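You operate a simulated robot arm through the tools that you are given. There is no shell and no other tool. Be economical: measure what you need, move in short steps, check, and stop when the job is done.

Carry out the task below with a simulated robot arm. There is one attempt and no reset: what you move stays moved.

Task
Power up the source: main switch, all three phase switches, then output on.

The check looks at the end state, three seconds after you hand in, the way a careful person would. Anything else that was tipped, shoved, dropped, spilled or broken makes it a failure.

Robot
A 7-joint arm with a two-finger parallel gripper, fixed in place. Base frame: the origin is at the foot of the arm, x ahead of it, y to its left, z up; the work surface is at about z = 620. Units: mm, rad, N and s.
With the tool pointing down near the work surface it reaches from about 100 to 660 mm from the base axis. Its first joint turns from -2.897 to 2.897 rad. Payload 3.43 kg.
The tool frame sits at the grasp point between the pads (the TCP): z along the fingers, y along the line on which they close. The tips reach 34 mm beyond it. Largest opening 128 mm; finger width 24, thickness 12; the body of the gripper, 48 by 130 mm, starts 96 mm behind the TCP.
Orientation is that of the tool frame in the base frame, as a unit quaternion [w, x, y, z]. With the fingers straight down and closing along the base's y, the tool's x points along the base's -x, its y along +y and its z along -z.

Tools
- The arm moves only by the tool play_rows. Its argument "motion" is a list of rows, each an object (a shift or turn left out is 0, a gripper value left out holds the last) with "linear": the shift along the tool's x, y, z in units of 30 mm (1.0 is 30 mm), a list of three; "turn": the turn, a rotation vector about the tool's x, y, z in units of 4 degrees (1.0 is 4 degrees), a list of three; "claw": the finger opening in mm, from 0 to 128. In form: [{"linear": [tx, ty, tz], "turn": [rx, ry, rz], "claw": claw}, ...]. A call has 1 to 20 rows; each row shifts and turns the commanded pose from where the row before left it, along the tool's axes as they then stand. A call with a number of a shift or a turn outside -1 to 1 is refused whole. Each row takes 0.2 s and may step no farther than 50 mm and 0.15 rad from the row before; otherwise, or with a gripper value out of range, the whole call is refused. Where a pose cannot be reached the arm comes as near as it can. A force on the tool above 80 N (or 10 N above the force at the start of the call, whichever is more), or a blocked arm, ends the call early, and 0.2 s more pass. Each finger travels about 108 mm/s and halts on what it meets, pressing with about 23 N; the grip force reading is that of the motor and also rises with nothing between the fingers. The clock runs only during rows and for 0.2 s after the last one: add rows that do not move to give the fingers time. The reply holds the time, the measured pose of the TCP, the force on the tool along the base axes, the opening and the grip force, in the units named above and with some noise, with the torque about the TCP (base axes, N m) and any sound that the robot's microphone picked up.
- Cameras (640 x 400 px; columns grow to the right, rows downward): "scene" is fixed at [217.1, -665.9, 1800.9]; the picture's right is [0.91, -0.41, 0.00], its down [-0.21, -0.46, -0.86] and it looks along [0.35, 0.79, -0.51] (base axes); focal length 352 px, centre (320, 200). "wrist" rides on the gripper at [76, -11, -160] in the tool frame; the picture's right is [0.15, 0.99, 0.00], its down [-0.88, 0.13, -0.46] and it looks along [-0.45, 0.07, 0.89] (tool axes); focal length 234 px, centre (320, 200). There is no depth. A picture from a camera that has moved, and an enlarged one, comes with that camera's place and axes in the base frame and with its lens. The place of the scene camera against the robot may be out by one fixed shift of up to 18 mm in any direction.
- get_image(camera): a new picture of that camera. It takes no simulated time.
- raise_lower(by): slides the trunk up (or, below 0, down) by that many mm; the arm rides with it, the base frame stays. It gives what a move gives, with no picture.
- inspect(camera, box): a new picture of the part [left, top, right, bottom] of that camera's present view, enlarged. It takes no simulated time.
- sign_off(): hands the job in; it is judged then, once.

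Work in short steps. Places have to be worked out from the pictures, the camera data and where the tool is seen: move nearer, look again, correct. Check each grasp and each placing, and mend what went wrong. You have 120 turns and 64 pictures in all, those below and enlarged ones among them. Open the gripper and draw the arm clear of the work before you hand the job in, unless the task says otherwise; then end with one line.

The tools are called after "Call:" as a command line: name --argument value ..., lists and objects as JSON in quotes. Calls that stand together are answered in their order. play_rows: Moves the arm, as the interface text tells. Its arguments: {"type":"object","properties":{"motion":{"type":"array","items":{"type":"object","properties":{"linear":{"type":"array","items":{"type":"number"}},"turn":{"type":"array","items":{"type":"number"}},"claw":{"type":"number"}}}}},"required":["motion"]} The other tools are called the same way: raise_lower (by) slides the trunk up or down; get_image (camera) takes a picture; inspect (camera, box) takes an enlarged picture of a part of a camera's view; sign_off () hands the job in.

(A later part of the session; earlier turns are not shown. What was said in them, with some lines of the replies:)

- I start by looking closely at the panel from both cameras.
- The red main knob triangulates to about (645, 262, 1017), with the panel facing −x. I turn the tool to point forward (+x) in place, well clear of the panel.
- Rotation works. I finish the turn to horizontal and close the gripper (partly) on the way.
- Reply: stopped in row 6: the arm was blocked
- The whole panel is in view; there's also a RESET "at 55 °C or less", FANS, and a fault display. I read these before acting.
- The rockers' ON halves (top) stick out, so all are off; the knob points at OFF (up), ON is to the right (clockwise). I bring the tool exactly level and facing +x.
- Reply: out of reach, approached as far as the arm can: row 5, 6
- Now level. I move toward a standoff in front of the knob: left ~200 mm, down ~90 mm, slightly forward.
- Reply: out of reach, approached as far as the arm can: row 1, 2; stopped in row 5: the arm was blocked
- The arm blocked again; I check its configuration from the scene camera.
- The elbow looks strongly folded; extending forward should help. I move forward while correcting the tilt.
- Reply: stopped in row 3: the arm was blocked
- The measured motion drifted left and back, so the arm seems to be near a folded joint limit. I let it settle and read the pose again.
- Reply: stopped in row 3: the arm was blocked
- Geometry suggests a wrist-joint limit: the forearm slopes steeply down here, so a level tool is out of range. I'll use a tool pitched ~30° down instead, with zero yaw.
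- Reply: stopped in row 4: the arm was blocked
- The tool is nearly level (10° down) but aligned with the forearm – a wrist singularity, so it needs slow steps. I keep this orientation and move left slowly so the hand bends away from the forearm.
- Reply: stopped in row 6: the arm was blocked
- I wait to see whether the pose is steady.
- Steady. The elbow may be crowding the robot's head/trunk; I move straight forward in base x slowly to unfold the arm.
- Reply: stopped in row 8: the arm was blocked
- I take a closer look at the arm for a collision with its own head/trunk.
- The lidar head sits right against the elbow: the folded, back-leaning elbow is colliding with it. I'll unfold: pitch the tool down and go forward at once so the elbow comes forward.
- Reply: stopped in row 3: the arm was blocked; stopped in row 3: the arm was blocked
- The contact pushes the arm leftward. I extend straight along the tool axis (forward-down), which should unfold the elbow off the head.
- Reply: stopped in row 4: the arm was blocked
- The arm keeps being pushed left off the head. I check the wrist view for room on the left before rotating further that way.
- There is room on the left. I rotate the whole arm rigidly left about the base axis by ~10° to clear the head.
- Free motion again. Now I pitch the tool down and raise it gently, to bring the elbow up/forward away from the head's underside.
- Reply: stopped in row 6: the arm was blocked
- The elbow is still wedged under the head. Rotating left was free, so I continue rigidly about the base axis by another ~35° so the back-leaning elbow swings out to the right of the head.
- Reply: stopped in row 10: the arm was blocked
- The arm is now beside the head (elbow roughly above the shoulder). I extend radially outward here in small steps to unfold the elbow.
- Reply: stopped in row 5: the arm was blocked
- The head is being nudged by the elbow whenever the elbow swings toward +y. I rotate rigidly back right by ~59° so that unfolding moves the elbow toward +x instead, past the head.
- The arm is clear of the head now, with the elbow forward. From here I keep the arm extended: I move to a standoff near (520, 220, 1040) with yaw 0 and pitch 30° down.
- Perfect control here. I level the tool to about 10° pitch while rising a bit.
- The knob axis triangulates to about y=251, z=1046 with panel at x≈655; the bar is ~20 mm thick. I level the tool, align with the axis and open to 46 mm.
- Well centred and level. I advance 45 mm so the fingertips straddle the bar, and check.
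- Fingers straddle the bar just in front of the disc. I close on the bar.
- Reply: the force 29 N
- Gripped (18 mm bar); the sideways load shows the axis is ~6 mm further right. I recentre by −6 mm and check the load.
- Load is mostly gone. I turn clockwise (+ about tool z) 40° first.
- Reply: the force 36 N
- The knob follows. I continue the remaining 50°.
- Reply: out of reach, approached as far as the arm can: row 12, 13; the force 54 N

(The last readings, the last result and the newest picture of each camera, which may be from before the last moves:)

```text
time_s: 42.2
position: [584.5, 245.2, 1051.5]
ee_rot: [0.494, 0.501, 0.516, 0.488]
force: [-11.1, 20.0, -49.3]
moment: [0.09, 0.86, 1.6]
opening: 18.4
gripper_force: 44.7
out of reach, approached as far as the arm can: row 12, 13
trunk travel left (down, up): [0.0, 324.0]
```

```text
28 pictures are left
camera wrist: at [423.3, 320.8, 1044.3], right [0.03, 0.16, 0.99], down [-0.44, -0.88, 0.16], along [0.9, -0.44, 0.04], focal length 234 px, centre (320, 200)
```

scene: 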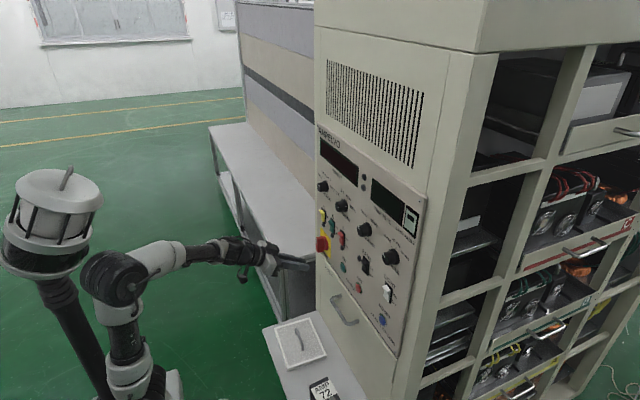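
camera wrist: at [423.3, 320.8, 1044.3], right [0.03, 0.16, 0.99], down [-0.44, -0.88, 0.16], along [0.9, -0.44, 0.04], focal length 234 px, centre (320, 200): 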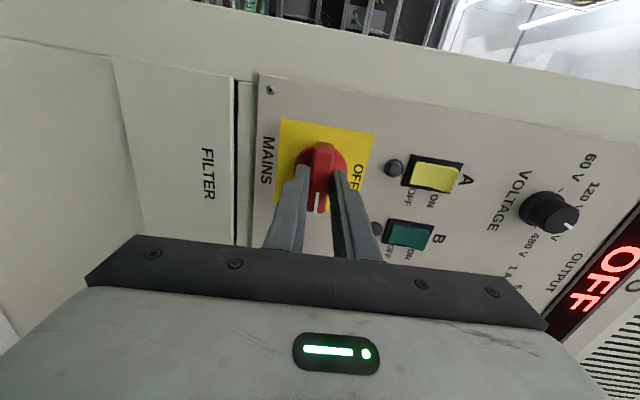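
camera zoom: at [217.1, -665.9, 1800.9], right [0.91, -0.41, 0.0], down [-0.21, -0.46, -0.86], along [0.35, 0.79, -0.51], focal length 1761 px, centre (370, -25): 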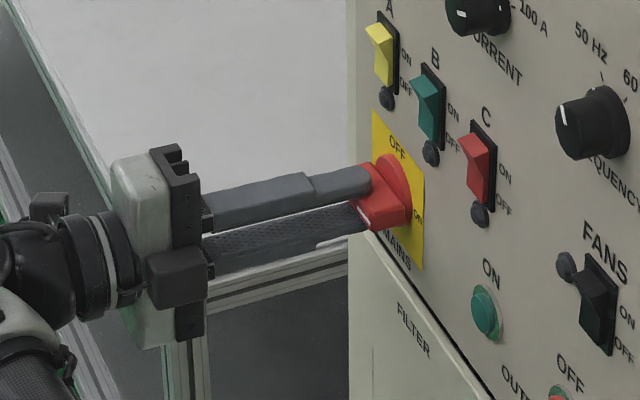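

Mains is on: the display lights up reading "OFF". I release slightly, back off 70 mm, and roll back to upright.

Call:
play_rows --motion '[{"claw": 30}, {}, {"linear": [0, 0, -0.4]}, {"linear": [0, 0, -0.5]}, {"linear": [0, 0, -0.5]}, {"linear": [0, 0, -0.5]}, {"linear": [0, 0, -0.5]}, {}]'

Call:
play_rows --motion '[{"turn": [0, 0, -1], "claw": 0}, {"turn": [0, 0, -1]}, {"turn": [0, 0, -1]}, {"turn": [0, 0, -1]}, {"turn": [0, 0, -1]}, {"turn": [0, 0, -1]}, {"turn": [0, 0, -1]}, {"turn": [0, 0, -1]}, {"turn": [0, 0, -1]}, {"turn": [0, 0, -1]}, {"turn": [0, 0, -1]}, {"turn": [0, 0, -1]}, {"turn": [0, 0, -1]}, {"turn": [0, 0, -1]}, {"turn": [0, 0, -1]}, {"turn": [0, 0, -1]}, {"turn": [0, 0, -1]}, {"turn": [0, 0, -1]}, {"turn": [0, 0, -1]}, {"turn": [0, 0, -1]}]'

Call:
get_image --camera "wrist"

Call:
inspect --camera "scene" --box '[310, 125, 430, 245]'

```text
time_s: 44.0
position: [511.4, 242.3, 1064.0]
ee_rot: [0.501, 0.5, 0.5, 0.499]
force: [-0.2, 1.1, 0.1]
moment: [0.01, 0.01, 0.0]
opening: 29.9
gripper_force: 0.0
trunk travel left (down, up): [0.0, 324.0]
```

```text
time_s: 48.2
position: [511.3, 239.8, 1063.9]
ee_rot: [0.705, 0.061, 0.704, 0.06]
force: [0.4, 0.8, -0.2]
moment: [0.01, 0.0, 0.02]
opening: 0.1
gripper_force: 23.3
trunk travel left (down, up): [0.0, 324.0]
```

```text
27 pictures are left
camera wrist: at [351.2, 243.4, 987.8], right [0.0, 1.0, 0.02], down [-0.46, -0.02, 0.89], along [0.89, -0.01, 0.46], focal length 234 px, centre (320, 200)
```

wrist: 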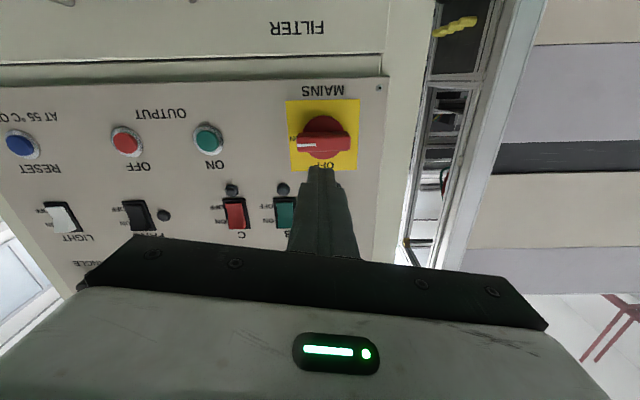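

```text
3.33 times, centred on (370, 185) of scene
camera zoom: at [217.1, -665.9, 1800.9], right [0.91, -0.41, 0.0], down [-0.21, -0.46, -0.86], along [0.35, 0.79, -0.51], focal length 1174 px, centre (153, 250)
```

zoom: 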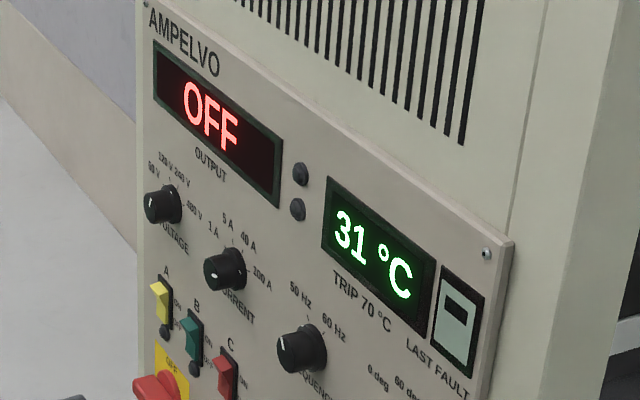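

Knob points to ON, display shows OFF / 31 °C with no trip. The rockers triangulate to z≈1132–1186, with A≈y 261, B≈190, C≈119. I finish the roll, raise the trunk 110 mm, and go in front of A's upper half.

Call:
play_rows --motion '[{"turn": [0, 0, -0.82], "linear": [0, 0.24, 0]}, {"turn": [0, 0, -0.82], "linear": [0, 0.24, 0]}, {"turn": [0, 0, -0.82], "linear": [0, 0.23, 0]}, {}]'

Call:
raise_lower --by 110

Call:
get_image --camera "wrist"

```text
time_s: 49.2
position: [512.2, 262.7, 1066.9]
ee_rot: [0.707, 0.0, 0.707, -0.001]
force: [0.1, 0.2, -0.6]
moment: [0.01, 0.0, 0.01]
opening: 0.0
gripper_force: 22.5
trunk travel left (down, up): [0.0, 324.0]
```

```text
time_s: 50.6
position: [511.1, 262.3, 1175.9]
ee_rot: [0.707, 0.0, 0.707, 0.0]
force: [-0.4, 0.8, 0.1]
moment: [0.02, 0.01, 0.01]
opening: 0.0
gripper_force: 22.7
trunk travel left (down, up): [-110.0, 214.0]
```

```text
25 pictures are left
camera wrist: at [351.3, 252.1, 1101.0], right [0.0, 0.99, -0.15], down [-0.46, 0.13, 0.88], along [0.89, 0.06, 0.45], focal length 234 px, centre (320, 200)
```

wrist: 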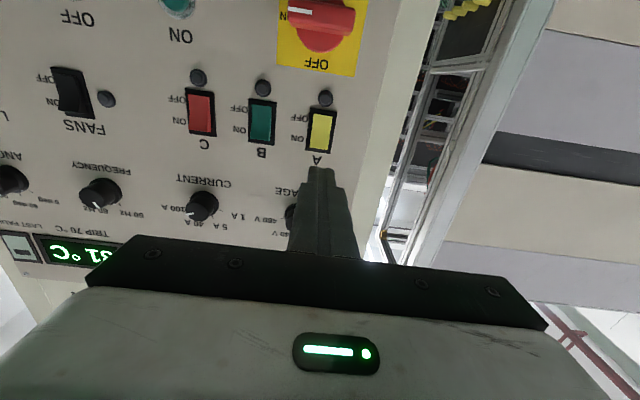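

A centre fixes at (640, 259.5, 1154), consistent. I align at z≈1171, y≈259.5 and advance to just before the rocker.

Call:
play_rows --motion '[{"linear": [0.17, -0.1, 0.5]}, {"linear": [0, 0, 0.5]}, {"linear": [0, 0, 0.5]}, {"linear": [0, 0, 0.5]}, {}]'

Call:
inspect --camera "scene" --box '[290, 180, 370, 260]'

```text
time_s: 51.8
position: [571.3, 258.5, 1171.9]
ee_rot: [0.707, 0.001, 0.707, -0.001]
force: [0.2, -0.6, 1.2]
moment: [0.0, -0.01, 0.01]
opening: 0.0
gripper_force: 23.4
trunk travel left (down, up): [-110.0, 214.0]
```

```text
5.00 times, centred on (330, 220) of scene
camera zoom: at [217.1, -665.9, 1800.9], right [0.91, -0.41, 0.0], down [-0.21, -0.46, -0.86], along [0.35, 0.79, -0.51], focal length 1761 px, centre (270, 100)
```

zoom: 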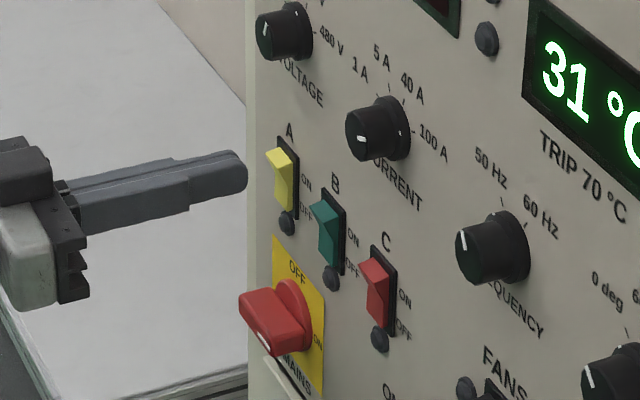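

The tip is lined up with A's raised upper edge, ~18 mm away. I press in gently.

Call:
play_rows --motion '[{"linear": [0, 0, 0.3]}, {"linear": [0, 0, 0.3]}, {"linear": [0, 0, 0.1]}, {"linear": [0, 0, 0.1]}, {"linear": [0, 0, 0.1]}, {}]'

Call:
inspect --camera "scene" --box '[290, 180, 370, 260]'

```text
time_s: 53.2
position: [596.5, 259.6, 1171.3]
ee_rot: [0.708, 0.001, 0.707, 0.0]
force: [-19.3, -4.2, -1.1]
moment: [-0.06, 0.25, -0.11]
opening: 0.1
gripper_force: 22.8
trunk travel left (down, up): [-110.0, 214.0]
```

```text
5.00 times, centred on (330, 220) of scene
camera zoom: at [217.1, -665.9, 1800.9], right [0.91, -0.41, 0.0], down [-0.21, -0.46, -0.86], along [0.35, 0.79, -0.51], focal length 1761 px, centre (270, 100)
```

zoom: 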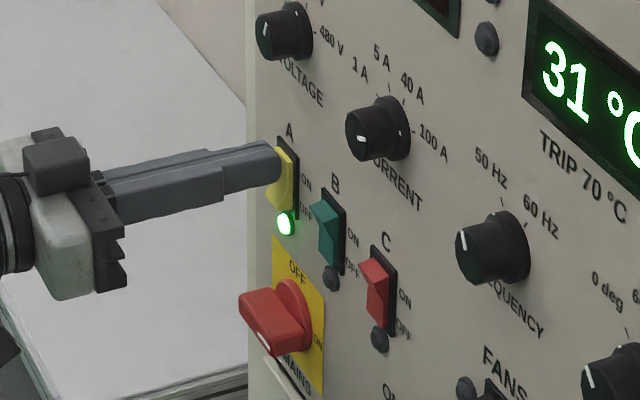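

Lamp A lights. I back off 35 mm, shift right 71.5 mm to B, and press to the same depth.

Call:
play_rows --motion '[{"linear": [0, 0, -0.6]}, {"linear": [0, 0, -0.57]}, {"linear": [0, -0.8, 0]}, {"linear": [0, -0.8, 0]}, {"linear": [0, -0.78, 0]}, {}, {"linear": [0, 0, 0.4]}, {"linear": [0, 0, 0.4]}, {"linear": [0, 0, 0.1]}, {"linear": [0, 0, 0.1]}, {"linear": [0, 0, 0.1]}, {"linear": [0, 0, 0.07]}, {}]'

Call:
inspect --camera "scene" --box '[290, 180, 370, 260]'

```text
time_s: 56.0
position: [596.3, 188.2, 1171.7]
ee_rot: [0.707, 0.001, 0.707, -0.001]
force: [-17.3, -2.1, -0.6]
moment: [-0.01, 0.24, -0.07]
opening: 0.0
gripper_force: 23.2
trunk travel left (down, up): [-110.0, 214.0]
```

```text
5.00 times, centred on (330, 220) of scene
camera zoom: at [217.1, -665.9, 1800.9], right [0.91, -0.41, 0.0], down [-0.21, -0.46, -0.86], along [0.35, 0.79, -0.51], focal length 1761 px, centre (270, 100)
```

zoom: 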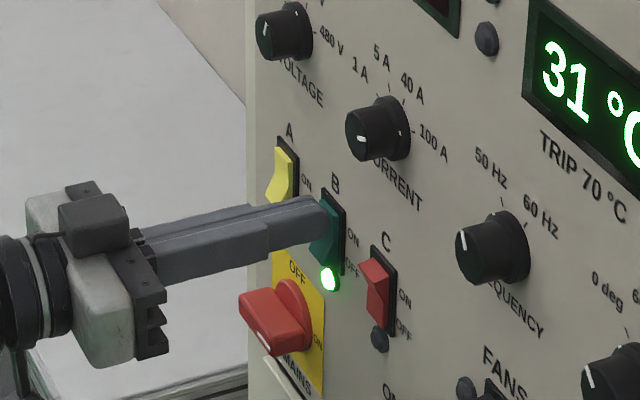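

B's lamp lights and A stays latched. Same for C, 71 mm further right.

Call:
play_rows --motion '[{"linear": [0, 0, -0.6]}, {"linear": [0, 0, -0.57]}, {"linear": [0, -0.8, 0]}, {"linear": [0, -0.8, 0]}, {"linear": [0, -0.77, 0]}, {}, {"linear": [0, 0, 0.4]}, {"linear": [0, 0, 0.4]}, {"linear": [0, 0, 0.1]}, {"linear": [0, 0, 0.1]}, {"linear": [0, 0, 0.1]}, {"linear": [0, 0, 0.07]}, {}]'

Call:
inspect --camera "scene" --box '[290, 180, 370, 260]'

```text
time_s: 58.8
position: [594.7, 116.9, 1171.0]
ee_rot: [0.707, 0.001, 0.707, -0.001]
force: [-18.1, -1.0, -1.4]
moment: [0.18, 0.22, 0.01]
opening: 0.0
gripper_force: 22.7
trunk travel left (down, up): [-110.0, 214.0]
```

```text
5.00 times, centred on (330, 220) of scene
camera zoom: at [217.1, -665.9, 1800.9], right [0.91, -0.41, 0.0], down [-0.21, -0.46, -0.86], along [0.35, 0.79, -0.51], focal length 1761 px, centre (270, 100)
```

zoom: 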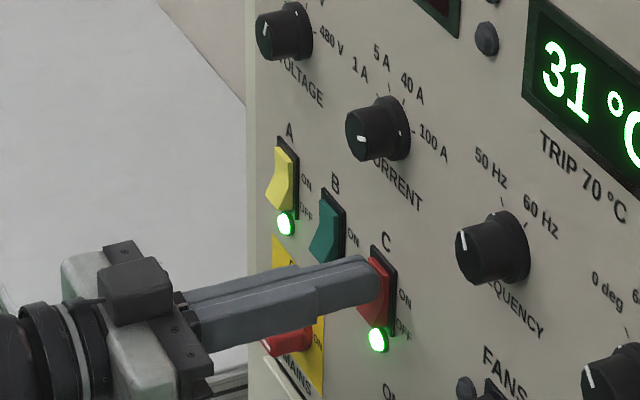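

All three lamps are on. The ON button computes to (640, 106, 1050); I back off 55 mm, lower the trunk 110 mm, align, and check.

Call:
play_rows --motion '[{"linear": [0, 0, -0.6]}, {"linear": [0, 0, -0.6]}, {"linear": [0, 0, -0.6]}, {}]'

Call:
raise_lower --by -110

Call:
play_rows --motion '[{"linear": [0.2, -0.18, 0]}, {"linear": [0.18, -0.17, 0]}, {}]'

Call:
get_image --camera "wrist"

Call:
get_image --camera "scene"

```text
time_s: 59.8
position: [543.6, 117.1, 1170.8]
ee_rot: [0.707, 0.001, 0.707, -0.002]
force: [0.6, 1.1, -0.2]
moment: [0.05, 0.03, 0.0]
opening: 0.0
gripper_force: 22.7
trunk travel left (down, up): [-110.0, 214.0]
```

```text
time_s: 61.2
position: [544.2, 117.2, 1062.2]
ee_rot: [0.707, 0.001, 0.707, -0.001]
force: [-0.4, 0.1, 0.0]
moment: [-0.01, 0.03, 0.0]
opening: 0.0
gripper_force: 22.5
trunk travel left (down, up): [0.0, 324.0]
```

```text
time_s: 62.0
position: [543.5, 107.1, 1049.5]
ee_rot: [0.707, 0.0, 0.707, 0.0]
force: [1.6, -0.3, 0.0]
moment: [-0.02, -0.01, 0.02]
opening: 0.2
gripper_force: 23.2
trunk travel left (down, up): [0.0, 324.0]
```

```text
20 pictures are left
camera wrist: at [384.1, 96.0, 974.5], right [0.0, 0.99, -0.15], down [-0.46, 0.13, 0.88], along [0.89, 0.07, 0.45], focal length 234 px, centre (320, 200)
```

wrist: 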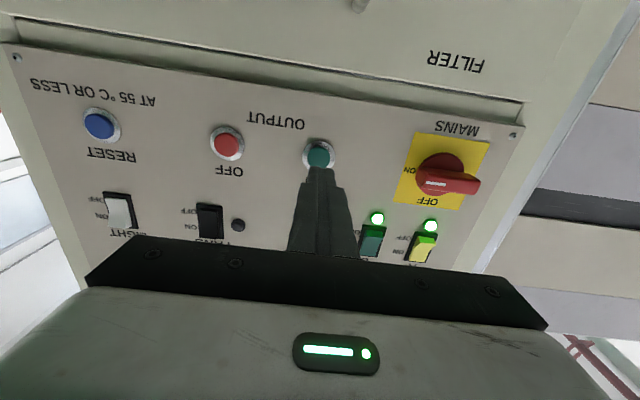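

```text
19 pictures are left
```

scene: 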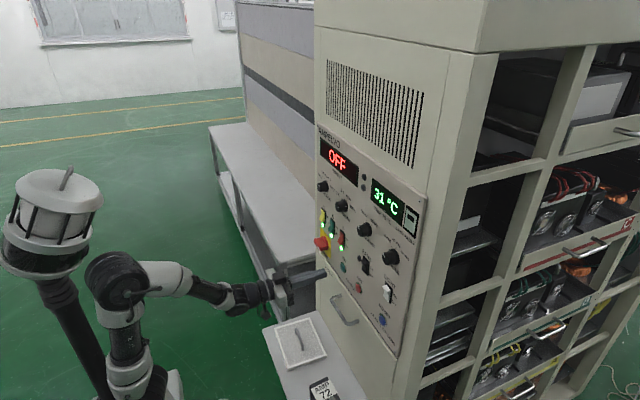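

Aligned on the ON button. I advance and press in small steps.

Call:
play_rows --motion '[{"linear": [0, 0, 0.5]}, {"linear": [0, 0, 0.5]}, {"linear": [0, 0, 0.4]}, {"linear": [0, 0, 0.1]}, {"linear": [0, 0, 0.1]}, {"linear": [0, 0, 0.1]}, {"linear": [0, 0, 0.1]}, {}]'

Call:
inspect --camera "scene" --box '[310, 130, 430, 300]'

```text
time_s: 63.8
position: [597.9, 106.5, 1050.6]
ee_rot: [0.707, 0.001, 0.707, -0.001]
force: [0.2, -0.1, 0.2]
moment: [-0.03, -0.02, 0.03]
opening: 0.1
gripper_force: 22.8
trunk travel left (down, up): [0.0, 324.0]
```

```text
2.35 times, centred on (370, 215) of scene
camera zoom: at [217.1, -665.9, 1800.9], right [0.91, -0.41, 0.0], down [-0.21, -0.46, -0.86], along [0.35, 0.79, -0.51], focal length 829 px, centre (202, 165)
```

zoom: 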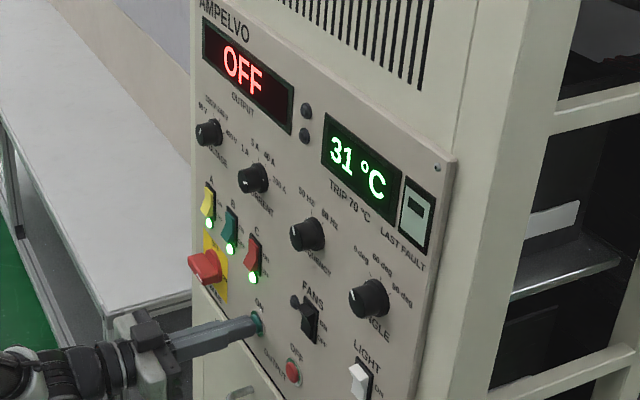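

No contact force yet; I press on in 3 mm steps.

Call:
play_rows --motion '[{"linear": [0, 0, 0.1]}, {"linear": [0, 0, 0.1]}, {}, {"linear": [0, 0, 0.1]}, {}]'

Call:
inspect --camera "scene" --box '[310, 130, 430, 300]'

```text
time_s: 65.0
position: [604.4, 105.5, 1050.8]
ee_rot: [0.707, -0.001, 0.707, 0.001]
force: [-34.0, -2.9, -4.3]
moment: [0.03, 0.18, -0.14]
opening: 0.0
gripper_force: 23.1
trunk travel left (down, up): [0.0, 324.0]
heard: click
```

```text
2.35 times, centred on (370, 215) of scene
camera zoom: at [217.1, -665.9, 1800.9], right [0.91, -0.41, 0.0], down [-0.21, -0.46, -0.86], along [0.35, 0.79, -0.51], focal length 829 px, centre (202, 165)
```

zoom: 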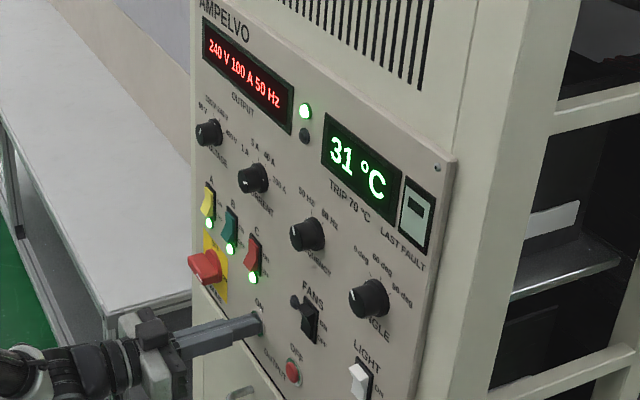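

Click heard and the display shows 240 V 100 A 50 Hz with the output lamp lit. I withdraw 75 mm, open the gripper, and watch for a trip.

Call:
play_rows --motion '[{"linear": [0, 0, -0.5]}, {"linear": [0, 0, -0.5]}, {"linear": [0, 0, -0.5]}, {"linear": [0, 0, -0.5]}, {"linear": [0, 0, -0.5]}, {"claw": 60}, {}, {}, {}, {}, {}, {}, {}, {}]'

Call:
inspect --camera "scene" --box '[310, 130, 430, 300]'

```text
time_s: 68.0
position: [531.7, 105.6, 1049.8]
ee_rot: [0.707, 0.001, 0.707, -0.001]
force: [0.4, 0.1, -0.2]
moment: [-0.01, -0.02, 0.01]
opening: 59.9
gripper_force: 0.0
trunk travel left (down, up): [0.0, 324.0]
```

```text
2.35 times, centred on (370, 215) of scene
camera zoom: at [217.1, -665.9, 1800.9], right [0.91, -0.41, 0.0], down [-0.21, -0.46, -0.86], along [0.35, 0.79, -0.51], focal length 829 px, centre (202, 165)
```

zoom: 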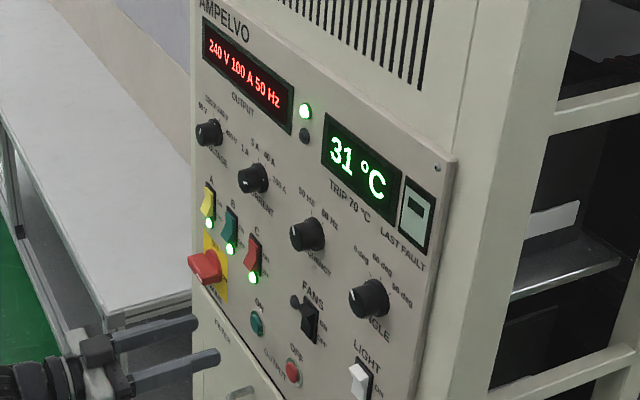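

Output stays on at 31 °C. I wait 4 s more to be sure it doesn't heat or trip.

Call:
play_rows --motion '[{}, {}, {}, {}, {}, {}, {}, {}, {}, {}, {}, {}, {}, {}, {}, {}, {}, {}, {}, {}]'

Call:
inspect --camera "scene" --box '[310, 130, 430, 300]'

```text
time_s: 72.2
position: [530.1, 107.0, 1050.6]
ee_rot: [0.707, 0.001, 0.707, -0.001]
force: [0.1, 0.3, 0.5]
moment: [-0.06, -0.01, -0.02]
opening: 60.3
gripper_force: 0.1
trunk travel left (down, up): [0.0, 324.0]
```

```text
2.35 times, centred on (370, 215) of scene
camera zoom: at [217.1, -665.9, 1800.9], right [0.91, -0.41, 0.0], down [-0.21, -0.46, -0.86], along [0.35, 0.79, -0.51], focal length 829 px, centre (202, 165)
```

zoom: 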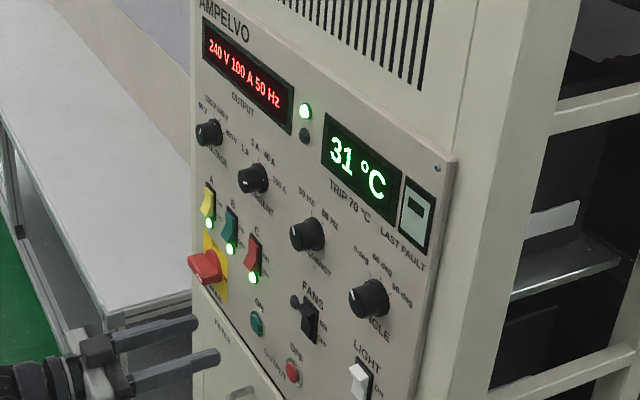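

Everything is steady: mains on, A/B/C lit, output on, and the arm clear with the gripper open. I hand in.

Call:
sign_off

```text
The job is handed in.
```

The source is powered up: mains on, phases A, B and C on with their lamps lit, and output on at 240 V, 100 A, 50 Hz, steady at 31 °C with no trip; the arm's elbow pressed against the robot's own mast head on the way in, but it came free and nothing else looked disturbed.
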